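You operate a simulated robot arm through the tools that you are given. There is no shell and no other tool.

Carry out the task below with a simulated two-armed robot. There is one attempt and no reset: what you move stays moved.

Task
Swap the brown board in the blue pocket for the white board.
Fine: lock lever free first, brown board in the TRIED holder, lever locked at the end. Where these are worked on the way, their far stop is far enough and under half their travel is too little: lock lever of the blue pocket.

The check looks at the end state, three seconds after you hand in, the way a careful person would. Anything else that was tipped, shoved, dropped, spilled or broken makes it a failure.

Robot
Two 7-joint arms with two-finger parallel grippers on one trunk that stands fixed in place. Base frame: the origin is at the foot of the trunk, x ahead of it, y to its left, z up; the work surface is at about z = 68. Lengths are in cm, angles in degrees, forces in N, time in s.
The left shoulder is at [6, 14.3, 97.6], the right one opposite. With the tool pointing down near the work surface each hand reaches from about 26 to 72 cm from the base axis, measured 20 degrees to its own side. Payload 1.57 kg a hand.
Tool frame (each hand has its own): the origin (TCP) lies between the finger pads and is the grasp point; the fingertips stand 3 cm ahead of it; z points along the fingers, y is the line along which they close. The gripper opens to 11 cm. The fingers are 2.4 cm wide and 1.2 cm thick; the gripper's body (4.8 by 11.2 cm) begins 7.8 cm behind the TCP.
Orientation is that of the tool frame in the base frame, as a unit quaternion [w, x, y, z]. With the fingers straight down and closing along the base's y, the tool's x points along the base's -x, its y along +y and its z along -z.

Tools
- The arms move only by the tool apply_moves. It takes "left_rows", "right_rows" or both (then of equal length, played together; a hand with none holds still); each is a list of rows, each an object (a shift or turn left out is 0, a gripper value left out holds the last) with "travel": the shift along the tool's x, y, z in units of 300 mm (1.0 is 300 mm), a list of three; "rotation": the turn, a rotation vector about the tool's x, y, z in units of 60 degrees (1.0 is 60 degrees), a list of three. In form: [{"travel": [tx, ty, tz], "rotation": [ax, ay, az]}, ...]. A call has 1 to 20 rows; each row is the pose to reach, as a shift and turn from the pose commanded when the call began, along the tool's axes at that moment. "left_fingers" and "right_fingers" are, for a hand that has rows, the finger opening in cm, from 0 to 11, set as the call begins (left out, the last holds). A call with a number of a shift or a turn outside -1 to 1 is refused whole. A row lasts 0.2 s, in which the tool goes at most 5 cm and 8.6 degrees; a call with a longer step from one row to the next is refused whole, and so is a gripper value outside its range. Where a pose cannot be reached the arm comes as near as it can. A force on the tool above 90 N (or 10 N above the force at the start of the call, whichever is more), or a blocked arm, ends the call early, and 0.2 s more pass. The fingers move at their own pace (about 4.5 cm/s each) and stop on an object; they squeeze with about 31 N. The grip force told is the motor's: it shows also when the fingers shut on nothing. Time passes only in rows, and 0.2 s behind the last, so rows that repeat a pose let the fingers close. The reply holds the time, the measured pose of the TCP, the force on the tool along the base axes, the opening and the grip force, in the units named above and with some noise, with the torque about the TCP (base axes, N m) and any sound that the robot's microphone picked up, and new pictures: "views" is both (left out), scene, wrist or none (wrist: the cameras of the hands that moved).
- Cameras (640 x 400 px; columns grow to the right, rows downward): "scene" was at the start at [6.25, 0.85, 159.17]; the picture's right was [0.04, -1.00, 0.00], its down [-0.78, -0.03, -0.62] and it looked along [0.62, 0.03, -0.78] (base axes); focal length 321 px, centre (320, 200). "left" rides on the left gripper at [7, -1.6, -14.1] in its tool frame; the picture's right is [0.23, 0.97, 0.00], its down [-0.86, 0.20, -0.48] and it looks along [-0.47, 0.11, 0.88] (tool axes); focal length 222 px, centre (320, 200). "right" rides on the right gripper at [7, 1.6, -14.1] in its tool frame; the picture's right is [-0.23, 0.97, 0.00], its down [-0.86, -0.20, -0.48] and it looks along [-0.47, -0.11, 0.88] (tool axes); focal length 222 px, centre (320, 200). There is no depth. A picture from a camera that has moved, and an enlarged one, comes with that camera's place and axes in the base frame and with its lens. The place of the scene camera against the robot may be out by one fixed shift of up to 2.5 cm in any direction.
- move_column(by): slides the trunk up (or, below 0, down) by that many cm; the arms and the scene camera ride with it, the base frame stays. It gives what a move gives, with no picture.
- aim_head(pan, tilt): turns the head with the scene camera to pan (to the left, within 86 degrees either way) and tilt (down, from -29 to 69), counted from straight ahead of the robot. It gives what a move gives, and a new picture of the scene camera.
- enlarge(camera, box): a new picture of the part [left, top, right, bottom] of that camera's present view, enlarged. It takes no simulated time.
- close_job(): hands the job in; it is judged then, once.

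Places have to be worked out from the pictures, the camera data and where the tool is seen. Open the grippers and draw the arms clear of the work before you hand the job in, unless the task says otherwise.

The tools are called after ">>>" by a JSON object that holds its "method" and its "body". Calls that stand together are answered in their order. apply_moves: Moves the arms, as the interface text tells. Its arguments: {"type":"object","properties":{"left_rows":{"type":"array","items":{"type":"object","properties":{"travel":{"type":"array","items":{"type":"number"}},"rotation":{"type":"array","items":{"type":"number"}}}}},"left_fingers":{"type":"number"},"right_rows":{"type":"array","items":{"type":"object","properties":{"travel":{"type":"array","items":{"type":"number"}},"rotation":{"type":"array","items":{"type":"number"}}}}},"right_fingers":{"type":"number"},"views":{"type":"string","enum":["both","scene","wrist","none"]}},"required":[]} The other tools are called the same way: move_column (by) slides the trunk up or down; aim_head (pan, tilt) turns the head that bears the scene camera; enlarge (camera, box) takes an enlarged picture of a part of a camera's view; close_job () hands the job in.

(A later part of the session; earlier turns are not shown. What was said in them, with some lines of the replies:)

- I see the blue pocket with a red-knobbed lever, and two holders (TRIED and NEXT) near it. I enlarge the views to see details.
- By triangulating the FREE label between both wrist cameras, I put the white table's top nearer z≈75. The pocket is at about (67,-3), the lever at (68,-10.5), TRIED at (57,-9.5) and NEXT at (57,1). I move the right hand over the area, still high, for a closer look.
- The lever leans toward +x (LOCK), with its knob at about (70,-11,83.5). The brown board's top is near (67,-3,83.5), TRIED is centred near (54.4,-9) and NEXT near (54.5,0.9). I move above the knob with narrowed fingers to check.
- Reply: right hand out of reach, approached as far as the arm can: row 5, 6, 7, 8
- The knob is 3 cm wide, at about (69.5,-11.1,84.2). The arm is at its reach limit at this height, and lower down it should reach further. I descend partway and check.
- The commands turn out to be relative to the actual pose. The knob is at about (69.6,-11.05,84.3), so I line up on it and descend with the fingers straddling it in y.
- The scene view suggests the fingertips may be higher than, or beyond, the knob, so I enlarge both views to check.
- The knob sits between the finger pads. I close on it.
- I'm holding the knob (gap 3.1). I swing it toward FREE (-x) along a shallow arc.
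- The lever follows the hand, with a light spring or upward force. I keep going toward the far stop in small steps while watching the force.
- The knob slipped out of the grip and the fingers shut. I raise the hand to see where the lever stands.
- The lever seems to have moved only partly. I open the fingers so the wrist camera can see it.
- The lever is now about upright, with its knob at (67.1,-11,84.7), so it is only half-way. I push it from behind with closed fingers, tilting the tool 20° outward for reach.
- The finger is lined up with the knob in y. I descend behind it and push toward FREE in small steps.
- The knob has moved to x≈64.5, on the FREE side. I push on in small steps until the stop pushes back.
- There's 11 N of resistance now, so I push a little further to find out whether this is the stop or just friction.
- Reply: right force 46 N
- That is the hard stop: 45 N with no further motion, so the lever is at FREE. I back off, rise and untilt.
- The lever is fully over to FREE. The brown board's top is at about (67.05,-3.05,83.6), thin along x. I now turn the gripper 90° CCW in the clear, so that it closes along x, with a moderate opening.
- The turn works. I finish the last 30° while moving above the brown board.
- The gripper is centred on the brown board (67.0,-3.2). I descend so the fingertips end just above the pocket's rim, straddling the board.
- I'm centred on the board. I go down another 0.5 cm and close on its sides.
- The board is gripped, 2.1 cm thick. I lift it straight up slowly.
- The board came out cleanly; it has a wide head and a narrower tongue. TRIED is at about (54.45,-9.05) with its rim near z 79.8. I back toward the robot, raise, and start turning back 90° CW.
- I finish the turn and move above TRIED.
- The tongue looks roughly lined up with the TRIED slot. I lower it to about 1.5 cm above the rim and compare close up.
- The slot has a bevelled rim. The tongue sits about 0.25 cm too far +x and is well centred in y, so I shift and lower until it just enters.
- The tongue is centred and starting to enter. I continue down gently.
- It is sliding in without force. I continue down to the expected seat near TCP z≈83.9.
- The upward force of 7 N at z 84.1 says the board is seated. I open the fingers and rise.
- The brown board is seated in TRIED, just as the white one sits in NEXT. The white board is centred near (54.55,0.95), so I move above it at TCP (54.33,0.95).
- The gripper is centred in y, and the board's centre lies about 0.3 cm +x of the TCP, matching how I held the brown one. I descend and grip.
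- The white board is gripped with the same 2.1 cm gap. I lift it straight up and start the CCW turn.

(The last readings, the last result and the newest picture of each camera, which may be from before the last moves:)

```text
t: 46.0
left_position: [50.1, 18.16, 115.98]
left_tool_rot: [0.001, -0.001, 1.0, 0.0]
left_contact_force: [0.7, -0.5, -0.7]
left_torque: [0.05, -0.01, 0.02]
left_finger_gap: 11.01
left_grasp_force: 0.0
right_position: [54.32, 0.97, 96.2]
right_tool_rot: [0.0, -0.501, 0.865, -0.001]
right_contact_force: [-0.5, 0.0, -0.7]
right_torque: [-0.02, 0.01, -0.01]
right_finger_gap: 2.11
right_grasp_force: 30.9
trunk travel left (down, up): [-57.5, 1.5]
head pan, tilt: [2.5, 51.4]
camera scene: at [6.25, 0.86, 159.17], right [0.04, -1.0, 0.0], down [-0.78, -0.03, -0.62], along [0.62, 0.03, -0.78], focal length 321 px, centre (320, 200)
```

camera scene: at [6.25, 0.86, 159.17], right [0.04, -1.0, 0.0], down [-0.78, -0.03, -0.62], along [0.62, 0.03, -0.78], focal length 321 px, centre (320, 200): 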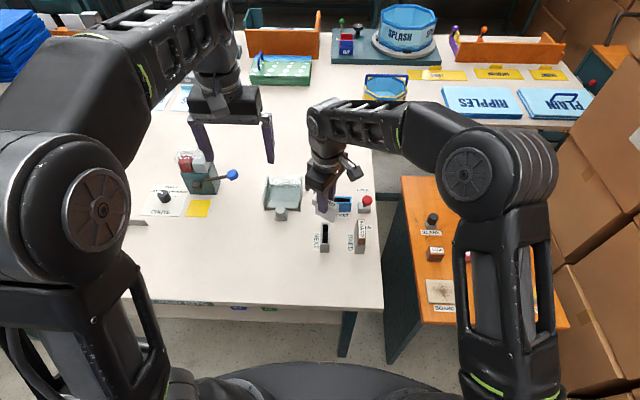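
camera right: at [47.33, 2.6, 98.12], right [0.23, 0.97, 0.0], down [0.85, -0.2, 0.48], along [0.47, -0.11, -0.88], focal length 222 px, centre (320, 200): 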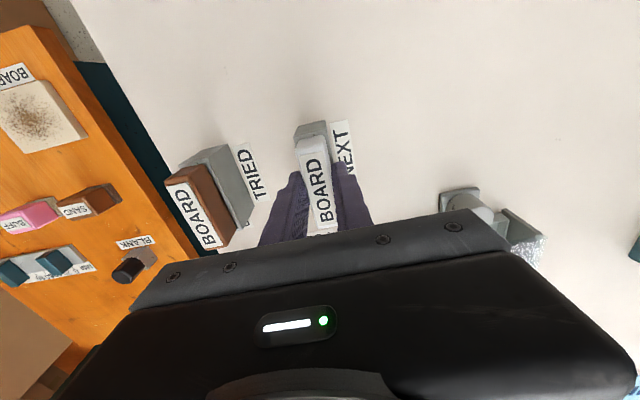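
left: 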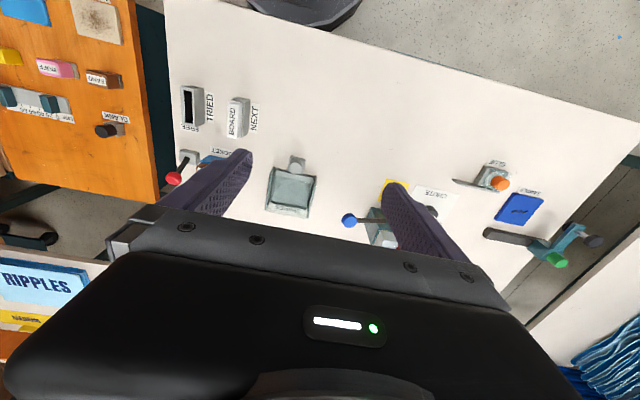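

I finish the turn and carry the board above the pocket, to the same TCP pose from which the brown one came out.

>>> {"method": "apply_moves", "body": {"right_rows": [{"travel": [-0.018, -0.09, 0.0], "rotation": [0, 0, -0.1]}, {"travel": [-0.036, -0.18, 0.02], "rotation": [0, 0, -0.2]}, {"travel": [-0.054, -0.27, 0.05], "rotation": [0, 0, -0.3]}, {"travel": [-0.072, -0.36, 0.08], "rotation": [0, 0, -0.4]}, {"travel": [-0.0886, -0.435, 0.1], "rotation": [0, 0, -0.5]}, {"travel": [-0.0886, -0.435, 0.1], "rotation": [0, 0, -0.5]}, {"travel": [-0.0886, -0.435, 0.1], "rotation": [0, 0, -0.5]}], "views": "both"}}

>>> {"method": "enlarge", "body": {"camera": "right", "box": [270, 70, 370, 150]}}

>>> {"method": "enlarge", "body": {"camera": "scene", "box": [290, 150, 390, 230]}}

```text
t: 47.6
left_position: [50.09, 18.03, 115.76]
left_tool_rot: [0.002, -0.001, 1.0, 0.0]
left_contact_force: [0.2, 0.0, 0.5]
left_torque: [0.01, 0.0, -0.03]
left_finger_gap: 11.0
left_grasp_force: 0.1
right_position: [66.99, -3.23, 93.17]
right_tool_rot: [0.0, 0.708, -0.706, 0.0]
right_contact_force: [0.4, 0.3, -0.2]
right_torque: [0.01, -0.01, 0.02]
right_finger_gap: 2.08
right_grasp_force: 31.1
trunk travel left (down, up): [-57.5, 1.5]
head pan, tilt: [2.5, 51.4]
camera scene: at [6.29, 0.86, 159.17], right [0.04, -1.0, 0.0], down [-0.78, -0.03, -0.62], along [0.62, 0.03, -0.78], focal length 321 px, centre (320, 200)
camera right: at [65.33, -10.29, 107.14], right [-0.97, 0.23, 0.0], down [0.2, 0.86, 0.48], along [0.11, 0.47, -0.88], focal length 222 px, centre (320, 200)
```

scene: 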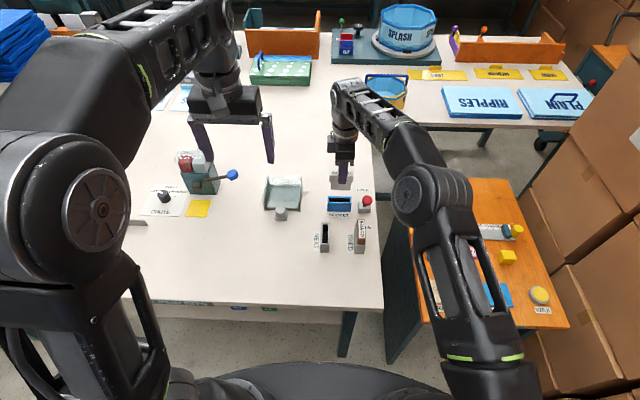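
right: 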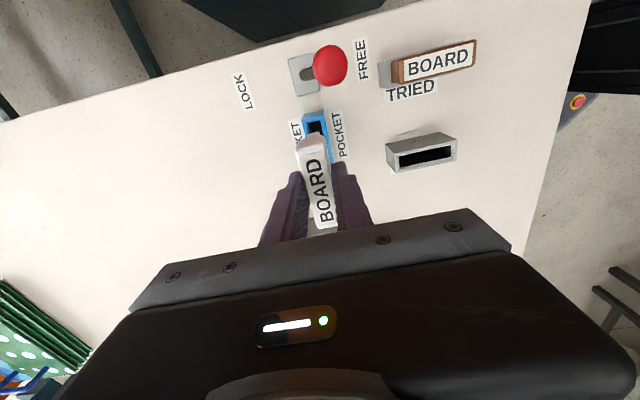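

```text
5.00 times, centred on (320, 110) of right
camera zoom: at [65.33, -10.29, 107.14], right [-0.97, 0.23, 0.0], down [0.2, 0.86, 0.48], along [0.11, 0.47, -0.88], focal length 1111 px, centre (320, 650)
```

zoom: 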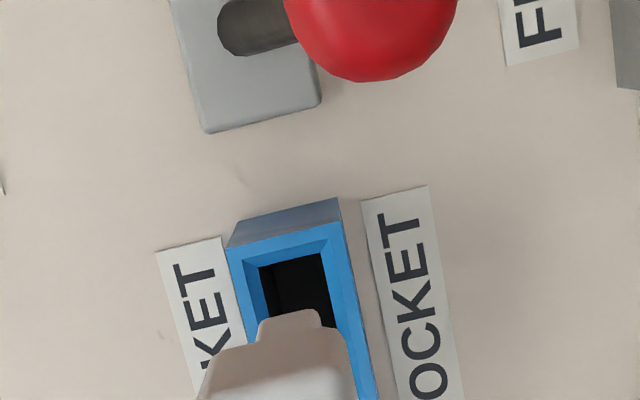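

```text
5.00 times, centred on (340, 190) of scene
camera zoom: at [6.29, 0.86, 159.17], right [0.04, -1.0, 0.0], down [-0.78, -0.03, -0.62], along [0.62, 0.03, -0.78], focal length 1606 px, centre (220, 250)
```

zoom: 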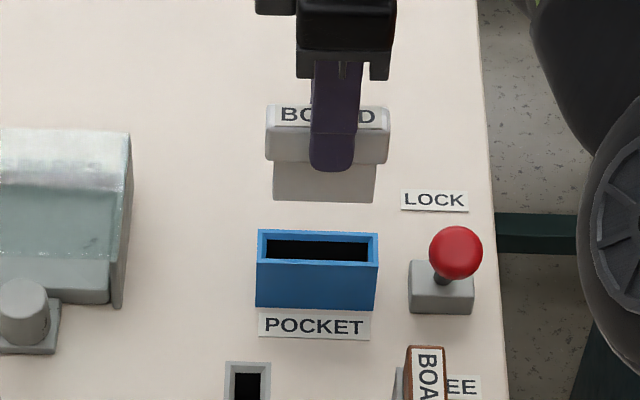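

The view looks very similar to the TRIED insertion. I lower the tongue to just at the rim and compare.

>>> {"method": "apply_moves", "body": {"right_rows": [{"travel": [0, 0, 0.08]}, {"travel": [0, 0, 0.15]}, {"travel": [0, 0, 0.185]}, {"travel": [0, 0, 0.185]}], "views": "none"}}

>>> {"method": "enlarge", "body": {"camera": "right", "box": [270, 70, 370, 150]}}

>>> {"method": "enlarge", "body": {"camera": "scene", "box": [310, 170, 370, 220]}}

```text
t: 48.6
left_position: [50.15, 18.01, 115.95]
left_tool_rot: [0.001, -0.001, 1.0, 0.0]
left_contact_force: [-0.3, 0.1, 0.2]
left_torque: [0.0, 0.0, -0.01]
left_finger_gap: 11.0
left_grasp_force: 0.0
right_position: [66.93, -3.26, 87.65]
right_tool_rot: [0.0, -0.707, 0.707, 0.0]
right_contact_force: [-1.0, 0.4, -1.1]
right_torque: [-0.02, 0.02, 0.02]
right_finger_gap: 2.11
right_grasp_force: 31.1
trunk travel left (down, up): [-57.5, 1.5]
head pan, tilt: [2.5, 51.4]
```

```text
5.00 times, centred on (320, 110) of right
camera zoom: at [65.32, -10.27, 101.64], right [-0.97, 0.23, 0.0], down [0.2, 0.86, 0.48], along [0.11, 0.47, -0.88], focal length 1111 px, centre (320, 650)
```

zoom: 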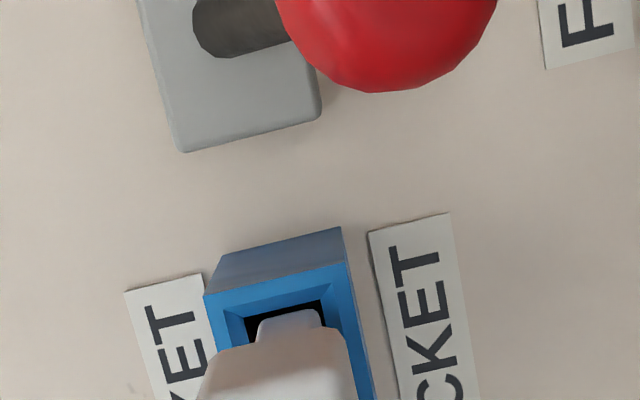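

```text
8.00 times, centred on (340, 195) of scene
camera zoom: at [6.25, 0.85, 159.17], right [0.04, -1.0, 0.0], down [-0.78, -0.03, -0.62], along [0.62, 0.03, -0.78], focal length 2570 px, centre (160, 240)
```

zoom: 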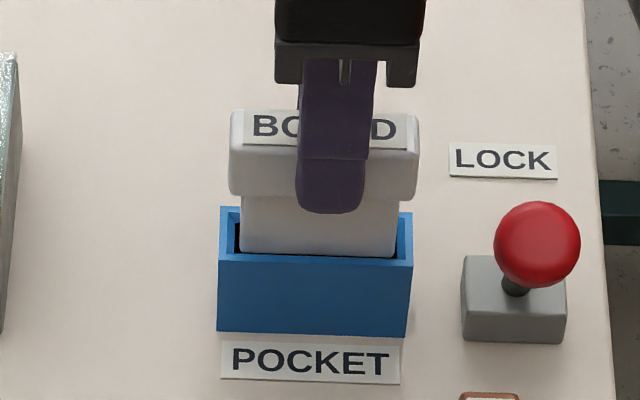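

The tongue is aligned lengthwise but about 1 mm too far -x. I correct that and lower gently.

>>> {"method": "apply_moves", "body": {"right_rows": [{"travel": [0, -0.004, 0.0]}, {"travel": [0, -0.004, 0.02]}, {"travel": [0, -0.004, 0.04]}, {"travel": [0, -0.004, 0.06]}, {"travel": [0, -0.004, 0.075]}, {"travel": [0, -0.004, 0.075]}], "views": "none"}}

>>> {"method": "enlarge", "body": {"camera": "right", "box": [270, 70, 370, 150]}}

>>> {"method": "enlarge", "body": {"camera": "scene", "box": [310, 170, 370, 220]}}

```text
t: 50.0
left_position: [50.17, 18.24, 115.83]
left_tool_rot: [0.002, -0.001, 1.0, 0.0]
left_contact_force: [-0.4, -0.5, 0.6]
left_torque: [0.01, 0.01, 0.0]
left_finger_gap: 10.99
left_grasp_force: 0.1
right_position: [67.03, -3.21, 85.38]
right_tool_rot: [0.0, 0.707, -0.707, 0.0]
right_contact_force: [-0.4, 0.7, -0.9]
right_torque: [0.02, 0.02, 0.01]
right_finger_gap: 2.1
right_grasp_force: 31.1
trunk travel left (down, up): [-57.5, 1.5]
head pan, tilt: [2.5, 51.4]
```

```text
5.00 times, centred on (320, 110) of right
camera zoom: at [65.46, -10.3, 99.37], right [-0.97, 0.23, 0.0], down [0.2, 0.86, 0.48], along [0.11, 0.47, -0.88], focal length 1111 px, centre (320, 650)
```

zoom: 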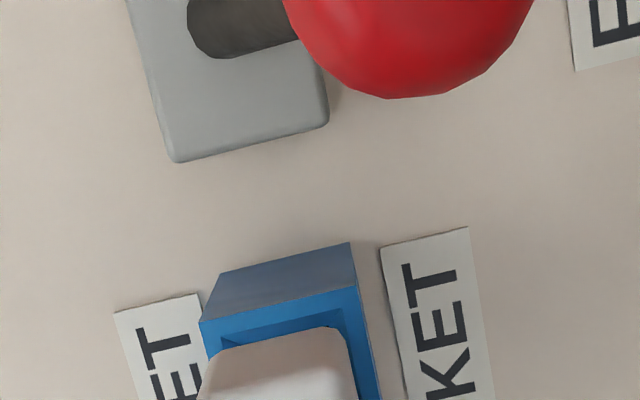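

```text
8.00 times, centred on (340, 195) of scene
camera zoom: at [6.26, 0.85, 159.17], right [0.04, -1.0, 0.0], down [-0.78, -0.03, -0.62], along [0.62, 0.03, -0.78], focal length 2570 px, centre (160, 240)
```

zoom: 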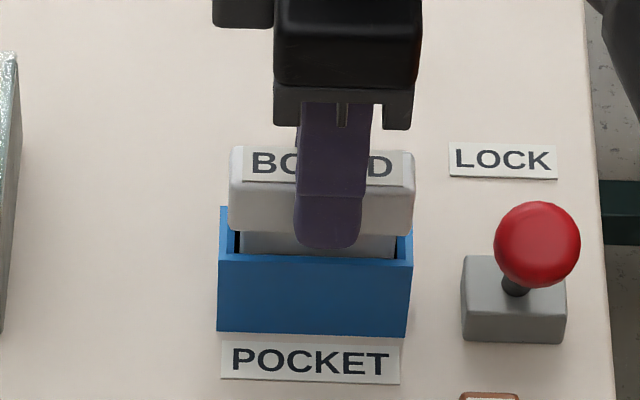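

The board is sliding in without force. I take it down to its seat near TCP z≈84.

>>> {"method": "apply_moves", "body": {"right_rows": [{"travel": [0, 0, 0.015]}, {"travel": [0, 0, 0.03]}, {"travel": [0, 0, 0.042]}, {"travel": [0, 0, 0.05]}, {"travel": [0, 0, 0.05]}], "views": "none"}}

>>> {"method": "enlarge", "body": {"camera": "scene", "box": [310, 170, 370, 220]}}

```text
t: 51.2
left_position: [50.01, 18.1, 115.97]
left_tool_rot: [0.002, -0.001, 1.0, 0.0]
left_contact_force: [0.7, -0.2, 0.2]
left_torque: [0.02, 0.01, -0.02]
left_finger_gap: 10.99
left_grasp_force: 0.0
right_position: [67.12, -3.23, 84.16]
right_tool_rot: [-0.002, 0.708, -0.707, 0.002]
right_contact_force: [-1.5, -1.3, 16.7]
right_torque: [-0.12, 0.18, 0.01]
right_finger_gap: 2.08
right_grasp_force: 31.0
trunk travel left (down, up): [-57.5, 1.5]
head pan, tilt: [2.5, 51.4]
```

```text
8.00 times, centred on (340, 195) of scene
camera zoom: at [6.06, 0.85, 159.2], right [0.04, -1.0, 0.0], down [-0.78, -0.03, -0.62], along [0.62, 0.03, -0.78], focal length 2570 px, centre (160, 240)
```

zoom: 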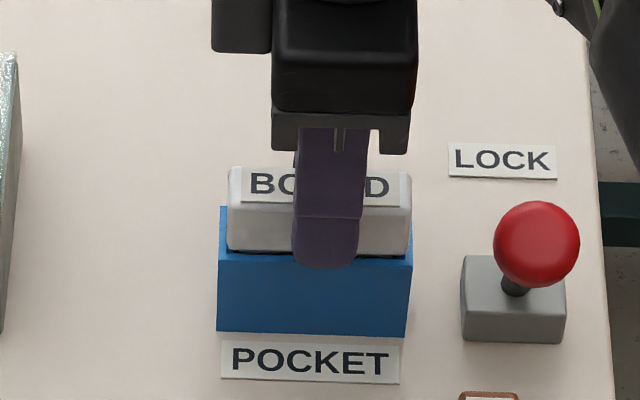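

It is seated: 16.7 N up, at the same height as in NEXT. I release and rise.

>>> {"method": "apply_moves", "body": {"right_fingers": 5, "right_rows": [{"travel": [0, 0, 0]}, {"travel": [0, 0, 0]}, {"travel": [0, 0, 0]}, {"travel": [0, 0, -0.05]}, {"travel": [0, 0, -0.15]}, {"travel": [0, 0, -0.25]}, {"travel": [0, 0, -0.3]}, {"travel": [0, 0, -0.3]}], "views": "both"}}

>>> {"method": "enlarge", "body": {"camera": "scene", "box": [310, 170, 390, 260]}}

>>> {"method": "enlarge", "body": {"camera": "right", "box": [230, 30, 390, 190]}}

```text
t: 53.0
left_position: [50.02, 18.18, 115.9]
left_tool_rot: [0.001, -0.001, 1.0, -0.001]
left_contact_force: [0.8, 0.1, -0.4]
left_torque: [0.01, 0.02, 0.0]
left_finger_gap: 11.01
left_grasp_force: 0.0
right_position: [67.04, -3.31, 92.91]
right_tool_rot: [0.0, 0.708, -0.706, 0.0]
right_contact_force: [-0.2, 0.2, -0.9]
right_torque: [0.0, 0.01, -0.01]
right_finger_gap: 4.99
right_grasp_force: 0.0
trunk travel left (down, up): [-57.5, 1.5]
head pan, tilt: [2.5, 51.4]
camera scene: at [6.26, 0.85, 159.17], right [0.04, -1.0, 0.0], down [-0.78, -0.03, -0.62], along [0.62, 0.03, -0.78], focal length 321 px, centre (320, 200)
camera right: at [65.36, -10.35, 106.9], right [-0.97, 0.23, 0.0], down [0.2, 0.86, 0.48], along [0.11, 0.47, -0.88], focal length 222 px, centre (320, 200)
```

scene: 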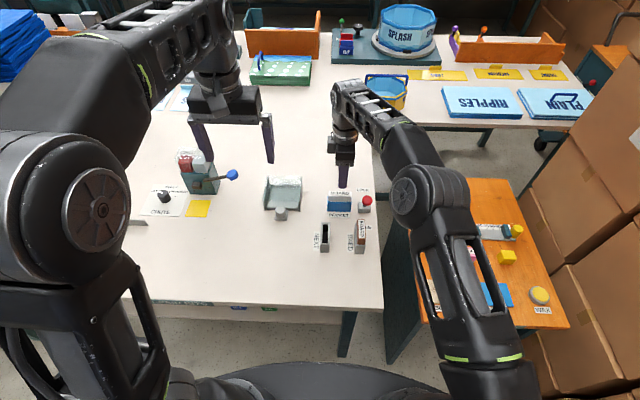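
right: 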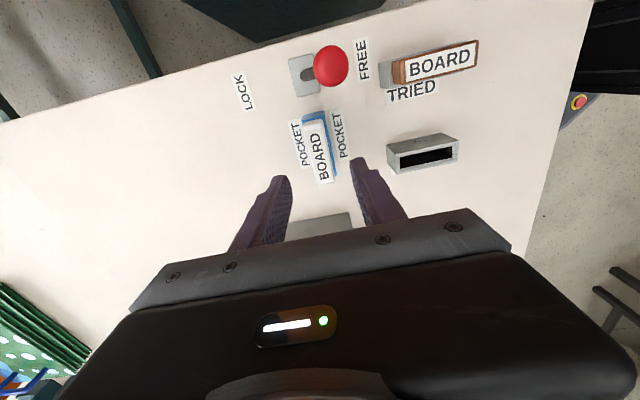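

```text
4.44 times, centred on (350, 215) of scene
camera zoom: at [6.26, 0.85, 159.17], right [0.04, -1.0, 0.0], down [-0.78, -0.03, -0.62], along [0.62, 0.03, -0.78], focal length 1428 px, centre (187, 133)
```

zoom: 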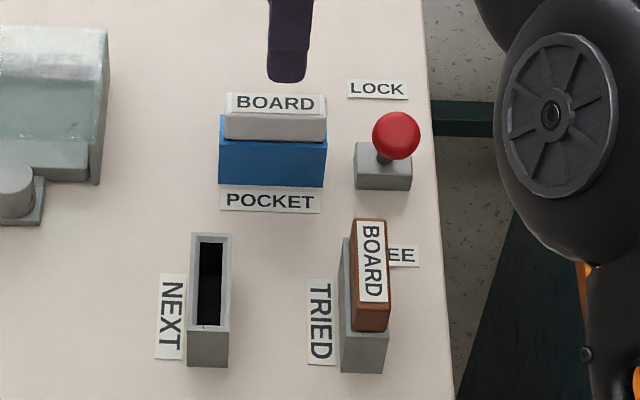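

```text
2.50 times, centred on (310, 110) of right
camera zoom: at [65.36, -10.35, 106.9], right [-0.97, 0.23, 0.0], down [0.2, 0.86, 0.48], along [0.11, 0.47, -0.88], focal length 555 px, centre (345, 425)
```

zoom: 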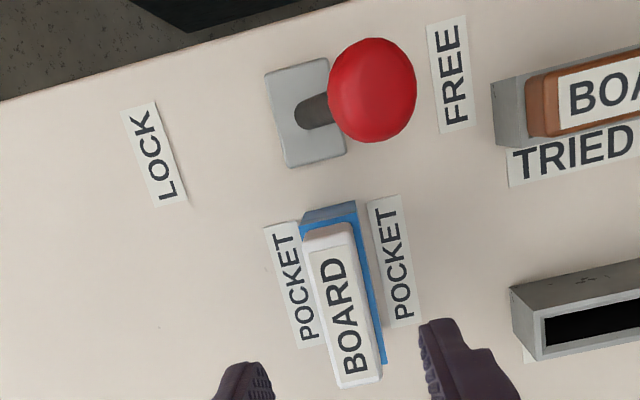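

The white board is seated in the pocket, the brown one is in TRIED, and nothing else has moved. Now for the lever: I back off, close the fingers and turn the hand back to yaw 0.

>>> {"method": "apply_moves", "body": {"right_fingers": 0, "right_rows": [{"travel": [0, 0.06, -0.05]}, {"travel": [0, 0.14, -0.1]}, {"travel": [0, 0.22, -0.12], "rotation": [0, 0, 0.125]}, {"travel": [0, 0.25, -0.12], "rotation": [0, 0, 0.25]}, {"travel": [0, 0.25, -0.12], "rotation": [0, 0, 0.375]}, {"travel": [0, 0.25, -0.12], "rotation": [0, 0, 0.5]}, {"travel": [0, 0.25, -0.12], "rotation": [0, 0, 0.625]}, {"travel": [0, 0.25, -0.12], "rotation": [0, 0, 0.75]}, {"travel": [0, 0.25, -0.12], "rotation": [0, 0, 0.875]}, {"travel": [0, 0.25, -0.12], "rotation": [0, 0, 1.0]}, {"travel": [0, 0.25, -0.12], "rotation": [0, 0, 1.0]}], "views": "none"}}

```text
t: 55.4
left_position: [50.08, 18.08, 115.85]
left_tool_rot: [0.002, -0.001, 1.0, 0.0]
left_contact_force: [-0.6, -0.7, -0.6]
left_torque: [0.03, 0.0, -0.03]
left_finger_gap: 10.99
left_grasp_force: 0.0
right_position: [59.51, -3.2, 96.43]
right_tool_rot: [0.0, -0.258, 0.966, 0.0]
right_contact_force: [0.4, 0.2, 0.1]
right_torque: [-0.01, 0.01, -0.05]
right_finger_gap: 0.0
right_grasp_force: 21.5
trunk travel left (down, up): [-57.5, 1.5]
head pan, tilt: [2.5, 51.4]
```

I finish the rotation and move above the gap between the TRIED board and the knob.

>>> {"method": "apply_moves", "body": {"right_rows": [{"travel": [0.03, -0.08, 0], "rotation": [0, 0, 0.125]}, {"travel": [0.07, -0.165, 0], "rotation": [0, 0, 0.25]}, {"travel": [0.1003, -0.2478, 0.05], "rotation": [0, 0, 0.375]}, {"travel": [0.1003, -0.2478, 0.1], "rotation": [0, 0, 0.5]}, {"travel": [0.1003, -0.2478, 0.147], "rotation": [0, 0, 0.5]}, {"travel": [0.1003, -0.2478, 0.147], "rotation": [0, 0, 0.5]}], "views": "both"}}

>>> {"method": "enlarge", "body": {"camera": "right", "box": [240, 70, 400, 230]}}

>>> {"method": "enlarge", "body": {"camera": "scene", "box": [320, 160, 400, 250]}}

```text
t: 56.8
left_position: [50.07, 18.06, 115.79]
left_tool_rot: [0.002, -0.001, 1.0, 0.0]
left_contact_force: [0.8, 0.2, 0.7]
left_torque: [0.0, 0.0, -0.03]
left_finger_gap: 11.01
left_grasp_force: 0.1
right_position: [60.76, -11.14, 92.05]
right_tool_rot: [0.001, 0.0, 1.0, 0.0]
right_contact_force: [-0.1, 0.6, -0.2]
right_torque: [0.01, 0.01, 0.02]
right_finger_gap: 0.0
right_grasp_force: 21.2
trunk travel left (down, up): [-57.5, 1.5]
head pan, tilt: [2.5, 51.4]
camera scene: at [6.23, 0.88, 159.17], right [0.04, -1.0, 0.0], down [-0.78, -0.03, -0.62], along [0.62, 0.03, -0.78], focal length 321 px, centre (320, 200)
camera right: at [53.72, -9.61, 106.04], right [0.23, 0.97, 0.0], down [0.85, -0.2, 0.48], along [0.47, -0.11, -0.88], focal length 222 px, centre (320, 200)
```

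scene: 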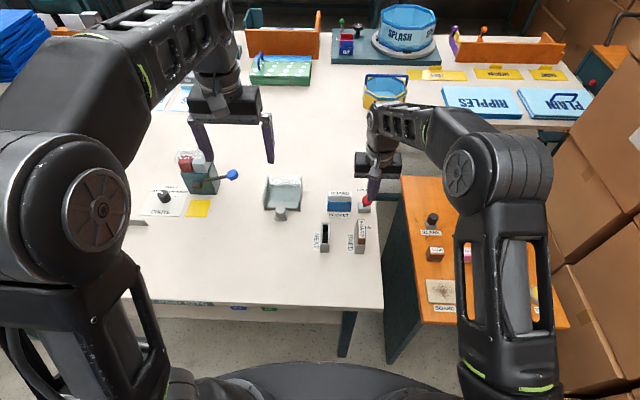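
right: 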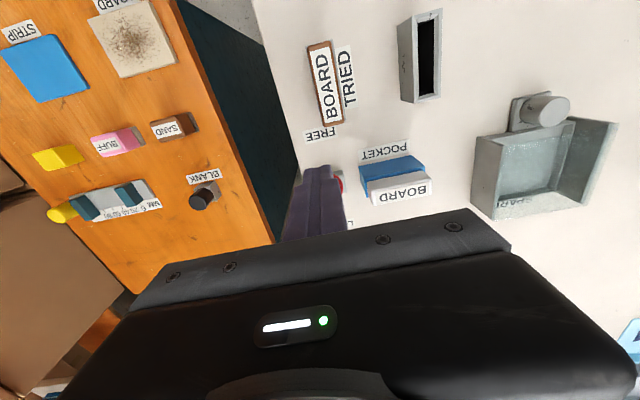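

```text
2.50 times, centred on (320, 150) of right
camera zoom: at [53.72, -9.61, 106.04], right [0.23, 0.97, 0.0], down [0.85, -0.2, 0.48], along [0.47, -0.11, -0.88], focal length 555 px, centre (320, 325)
```

zoom: 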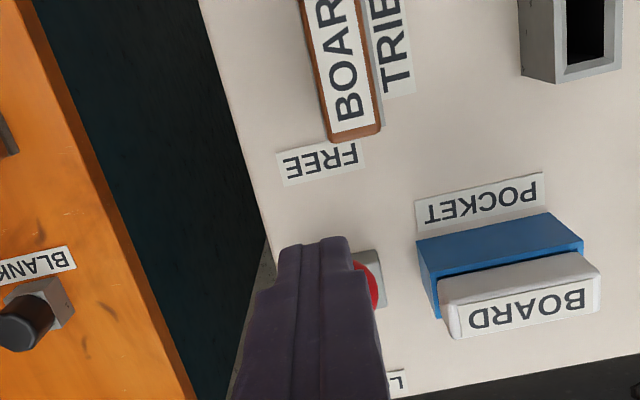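

```text
4.44 times, centred on (360, 205) of scene
camera zoom: at [6.23, 0.88, 159.17], right [0.04, -1.0, 0.0], down [-0.78, -0.03, -0.62], along [0.62, 0.03, -0.78], focal length 1428 px, centre (142, 178)
```

zoom: 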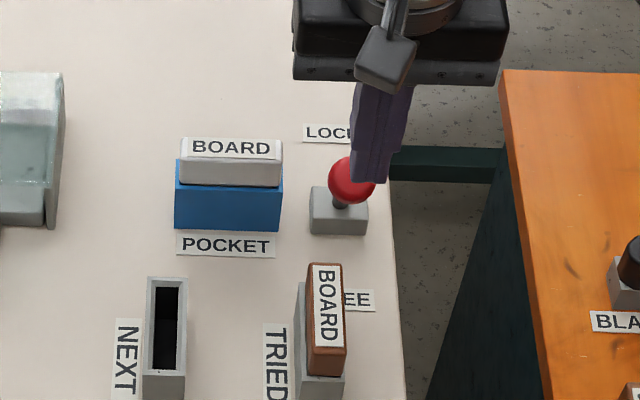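

There is clear room: the finger will occupy x 59.5–61.9, between the board (58) and the knob (62.5). I descend and push the knob toward LOCK.

>>> {"method": "apply_moves", "body": {"right_rows": [{"travel": [0, 0, 0.08]}, {"travel": [0, 0, 0.15]}, {"travel": [0, 0, 0.195]}, {"travel": [0, 0, 0.195]}, {"travel": [-0.023, 0.002, 0.195]}, {"travel": [-0.046, 0.002, 0.195]}, {"travel": [-0.07, 0.002, 0.195]}, {"travel": [-0.093, 0.002, 0.195]}, {"travel": [-0.116, 0.002, 0.195]}, {"travel": [-0.116, 0.002, 0.195]}], "views": "both"}}

>>> {"method": "enlarge", "body": {"camera": "scene", "box": [320, 160, 400, 250]}}

```text
t: 59.0
left_position: [50.25, 18.08, 115.84]
left_tool_rot: [0.001, -0.001, 1.0, 0.001]
left_contact_force: [-0.5, -0.2, 0.1]
left_torque: [0.0, -0.02, 0.01]
left_finger_gap: 11.0
left_grasp_force: 0.3
right_position: [64.05, -11.04, 86.16]
right_tool_rot: [0.0, -0.001, 1.0, 0.0]
right_contact_force: [-0.2, -0.5, 0.6]
right_torque: [0.0, -0.01, 0.02]
right_finger_gap: 0.02
right_grasp_force: 20.8
trunk travel left (down, up): [-57.5, 1.5]
head pan, tilt: [2.5, 51.4]
camera scene: at [6.24, 0.85, 159.17], right [0.04, -1.0, 0.0], down [-0.78, -0.03, -0.62], along [0.62, 0.03, -0.78], focal length 321 px, centre (320, 200)
camera right: at [57.18, -9.56, 100.2], right [0.23, 0.97, 0.0], down [0.85, -0.2, 0.48], along [0.47, -0.11, -0.88], focal length 222 px, centre (320, 200)
```

scene: 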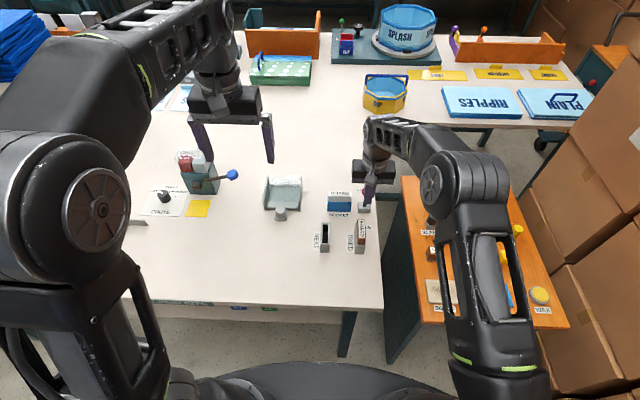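
right: 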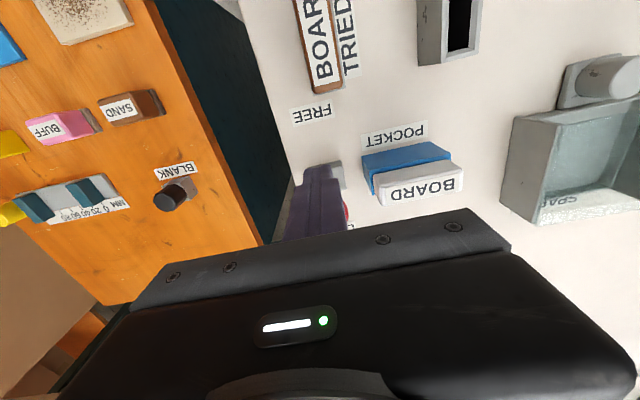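

```text
4.44 times, centred on (360, 205) of scene
camera zoom: at [6.24, 0.85, 159.17], right [0.04, -1.0, 0.0], down [-0.78, -0.03, -0.62], along [0.62, 0.03, -0.78], focal length 1428 px, centre (142, 178)
```

zoom: 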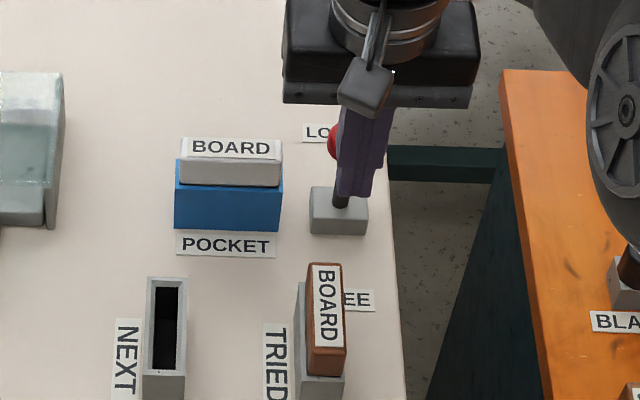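

The lever is following past centre. I keep pushing toward LOCK.

>>> {"method": "apply_moves", "body": {"right_rows": [{"travel": [-0.023, 0, 0]}, {"travel": [-0.046, 0, 0]}, {"travel": [-0.069, 0, 0]}, {"travel": [-0.087, 0, 0]}, {"travel": [-0.087, 0, 0]}], "views": "none"}}

>>> {"method": "enlarge", "body": {"camera": "scene", "box": [320, 160, 400, 250]}}

```text
t: 60.2
left_position: [50.17, 18.04, 115.85]
left_tool_rot: [0.003, -0.001, 1.0, 0.0]
left_contact_force: [0.2, 0.3, -0.4]
left_torque: [-0.02, 0.02, 0.0]
left_finger_gap: 11.01
left_grasp_force: 0.0
right_position: [66.79, -11.12, 86.22]
right_tool_rot: [0.0, 0.0, 1.0, 0.0]
right_contact_force: [-0.7, -0.2, -0.2]
right_torque: [0.0, -0.02, -0.03]
right_finger_gap: 0.0
right_grasp_force: 21.0
trunk travel left (down, up): [-57.5, 1.5]
head pan, tilt: [2.5, 51.4]
```

```text
4.44 times, centred on (360, 205) of scene
camera zoom: at [6.25, 0.85, 159.17], right [0.04, -1.0, 0.0], down [-0.78, -0.03, -0.62], along [0.62, 0.03, -0.78], focal length 1428 px, centre (142, 178)
```

zoom: 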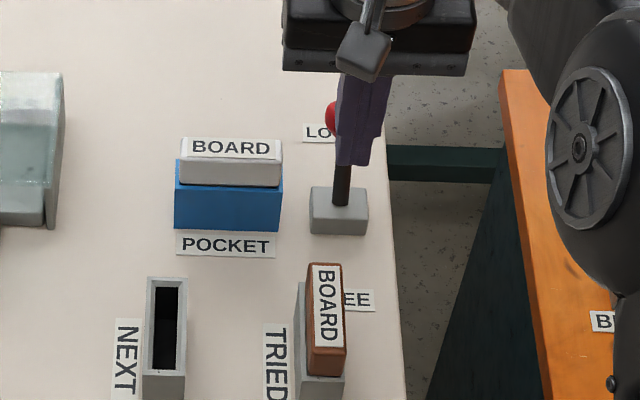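

I still see no resistance, so I continue in small steps to find the LOCK stop.

>>> {"method": "apply_moves", "body": {"right_rows": [{"travel": [-0.013, 0, 0]}, {"travel": [-0.026, 0, 0]}, {"travel": [-0.035, 0, 0]}, {"travel": [-0.035, 0, 0]}], "views": "none"}}

```text
t: 61.2
left_position: [49.74, 18.07, 116.09]
left_tool_rot: [0.004, 0.0, 1.0, 0.0]
left_contact_force: [0.7, -0.4, 0.0]
left_torque: [0.02, 0.02, 0.0]
left_finger_gap: 11.0
left_grasp_force: 0.0
right_position: [67.17, -11.11, 86.23]
right_tool_rot: [-0.005, 0.0, 1.0, -0.001]
right_contact_force: [-36.5, 0.0, 0.0]
right_torque: [0.36, 0.85, 0.03]
right_finger_gap: 0.0
right_grasp_force: 21.6
trunk travel left (down, up): [-57.5, 1.5]
head pan, tilt: [2.5, 51.4]
```

That is the LOCK stop: 36 N with no further travel. I back off, rise and pull the hand clear, then open it.

>>> {"method": "apply_moves", "body": {"right_rows": [{"travel": [0.05, 0, 0]}, {"travel": [0.1, 0, -0.02]}, {"travel": [0.1, 0, -0.15]}, {"travel": [0.1, 0, -0.3]}, {"travel": [0.16, -0.06, -0.42]}, {"travel": [0.22, -0.15, -0.52]}, {"travel": [0.28, -0.25, -0.62]}, {"travel": [0.34, -0.36, -0.7]}, {"travel": [0.4, -0.48, -0.78]}, {"travel": [0.4, -0.58, -0.85]}, {"travel": [0.4, -0.58, -0.85]}], "views": "none"}}

>>> {"method": "apply_moves", "body": {"right_fingers": 11, "right_rows": [{"travel": [0, 0, 0]}, {"travel": [0, 0, 0]}, {"travel": [0, 0, 0]}, {"travel": [0, 0, 0]}, {"travel": [0, 0, 0]}, {"travel": [0, 0, 0]}], "views": "both"}}

>>> {"method": "enlarge", "body": {"camera": "scene", "box": [300, 160, 400, 260]}}

>>> {"method": "enlarge", "body": {"camera": "right", "box": [380, 60, 580, 190]}}

```text
t: 63.6
left_position: [50.02, 18.13, 115.9]
left_tool_rot: [0.002, -0.002, 1.0, -0.001]
left_contact_force: [0.0, -0.6, 0.4]
left_torque: [-0.01, 0.01, 0.01]
left_finger_gap: 11.01
left_grasp_force: 0.1
right_position: [55.87, -28.49, 111.66]
right_tool_rot: [0.002, -0.001, 1.0, 0.0]
right_contact_force: [0.3, 0.6, 0.3]
right_torque: [-0.05, -0.04, 0.0]
right_finger_gap: 0.0
right_grasp_force: 21.3
trunk travel left (down, up): [-57.5, 1.5]
head pan, tilt: [2.5, 51.4]
```

```text
t: 65.0
left_position: [50.07, 17.99, 115.92]
left_tool_rot: [0.002, 0.0, 1.0, 0.0]
left_contact_force: [0.3, -0.7, 1.2]
left_torque: [0.0, -0.04, 0.01]
left_finger_gap: 10.99
left_grasp_force: 0.0
right_position: [55.98, -28.45, 111.75]
right_tool_rot: [0.001, -0.001, 1.0, 0.001]
right_contact_force: [-0.1, -0.5, -0.1]
right_torque: [-0.02, 0.02, -0.03]
right_finger_gap: 10.98
right_grasp_force: 0.1
trunk travel left (down, up): [-57.5, 1.5]
head pan, tilt: [2.5, 51.4]
camera scene: at [6.25, 0.85, 159.17], right [0.04, -1.0, 0.0], down [-0.78, -0.03, -0.62], along [0.62, 0.03, -0.78], focal length 321 px, centre (320, 200)
camera right: at [48.91, -26.9, 125.66], right [0.23, 0.97, 0.0], down [0.85, -0.2, 0.48], along [0.47, -0.11, -0.88], focal length 222 px, centre (320, 200)
```

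scene: 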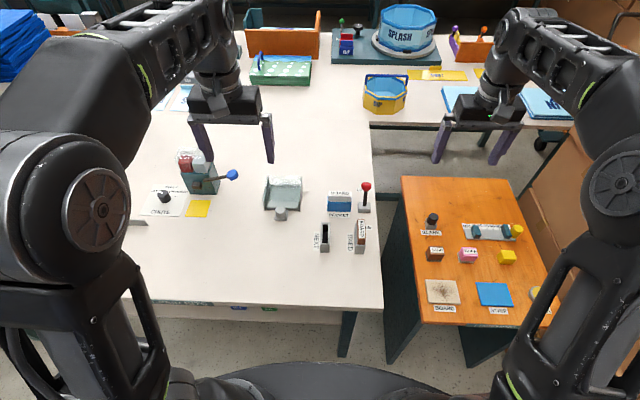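
right: 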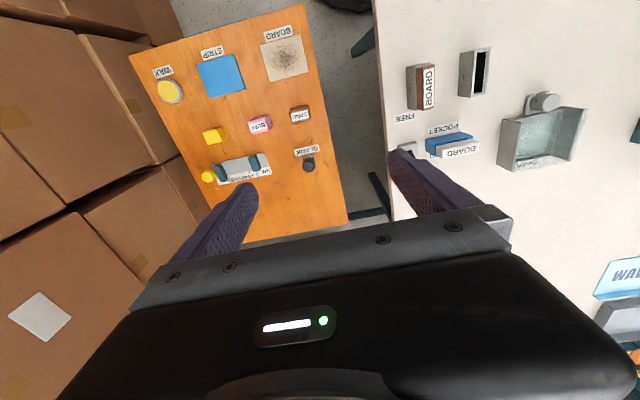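

```text
4.00 times, centred on (350, 210) of scene
camera zoom: at [6.25, 0.85, 159.17], right [0.04, -1.0, 0.0], down [-0.78, -0.03, -0.62], along [0.62, 0.03, -0.78], focal length 1285 px, centre (200, 160)
```

zoom: 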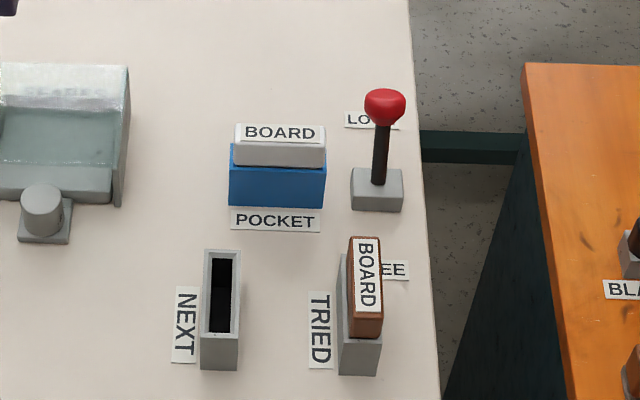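

```text
3.08 times, centred on (480, 125) of right
camera zoom: at [48.91, -26.9, 125.66], right [0.23, 0.97, 0.0], down [0.85, -0.2, 0.48], along [0.47, -0.11, -0.88], focal length 684 px, centre (-172, 431)
```

zoom: 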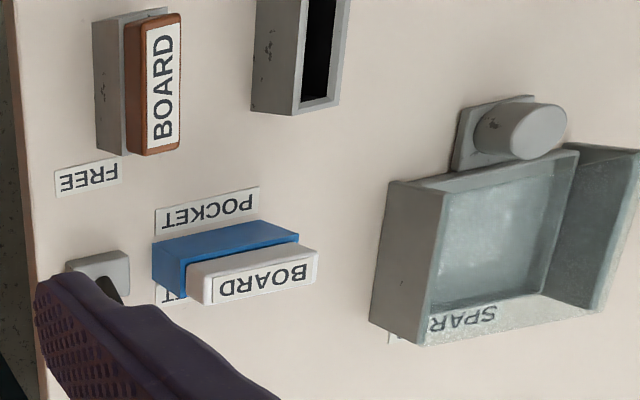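

The white board is seated in the blue pocket, the brown board is seated in TRIED, and the lever is back at its original LOCK stop. Both grippers are open and clear, so I hand in.

>>> {"method": "close_job", "body": {}}

```text
The job is handed in.
```

The white board is now in the blue pocket, the brown board is in the TRIED holder, and I've handed the job in.

- **Lever:** I freed it to its far stop before pulling the brown board. On the first try the knob slipped out of the grip about half-way, so I pushed it the rest of the way with closed fingers. At the end I pushed it back to the LOCK stop, where it would go no further.
- **Boards:** both slid in without resistance and stopped at the same height as before. The last pictures show both sitting flat.
- **Rest of the table:** I saw nothing else tipped or shifted. The NEXT holder is now empty.

Both grippers are open and clear of the work.
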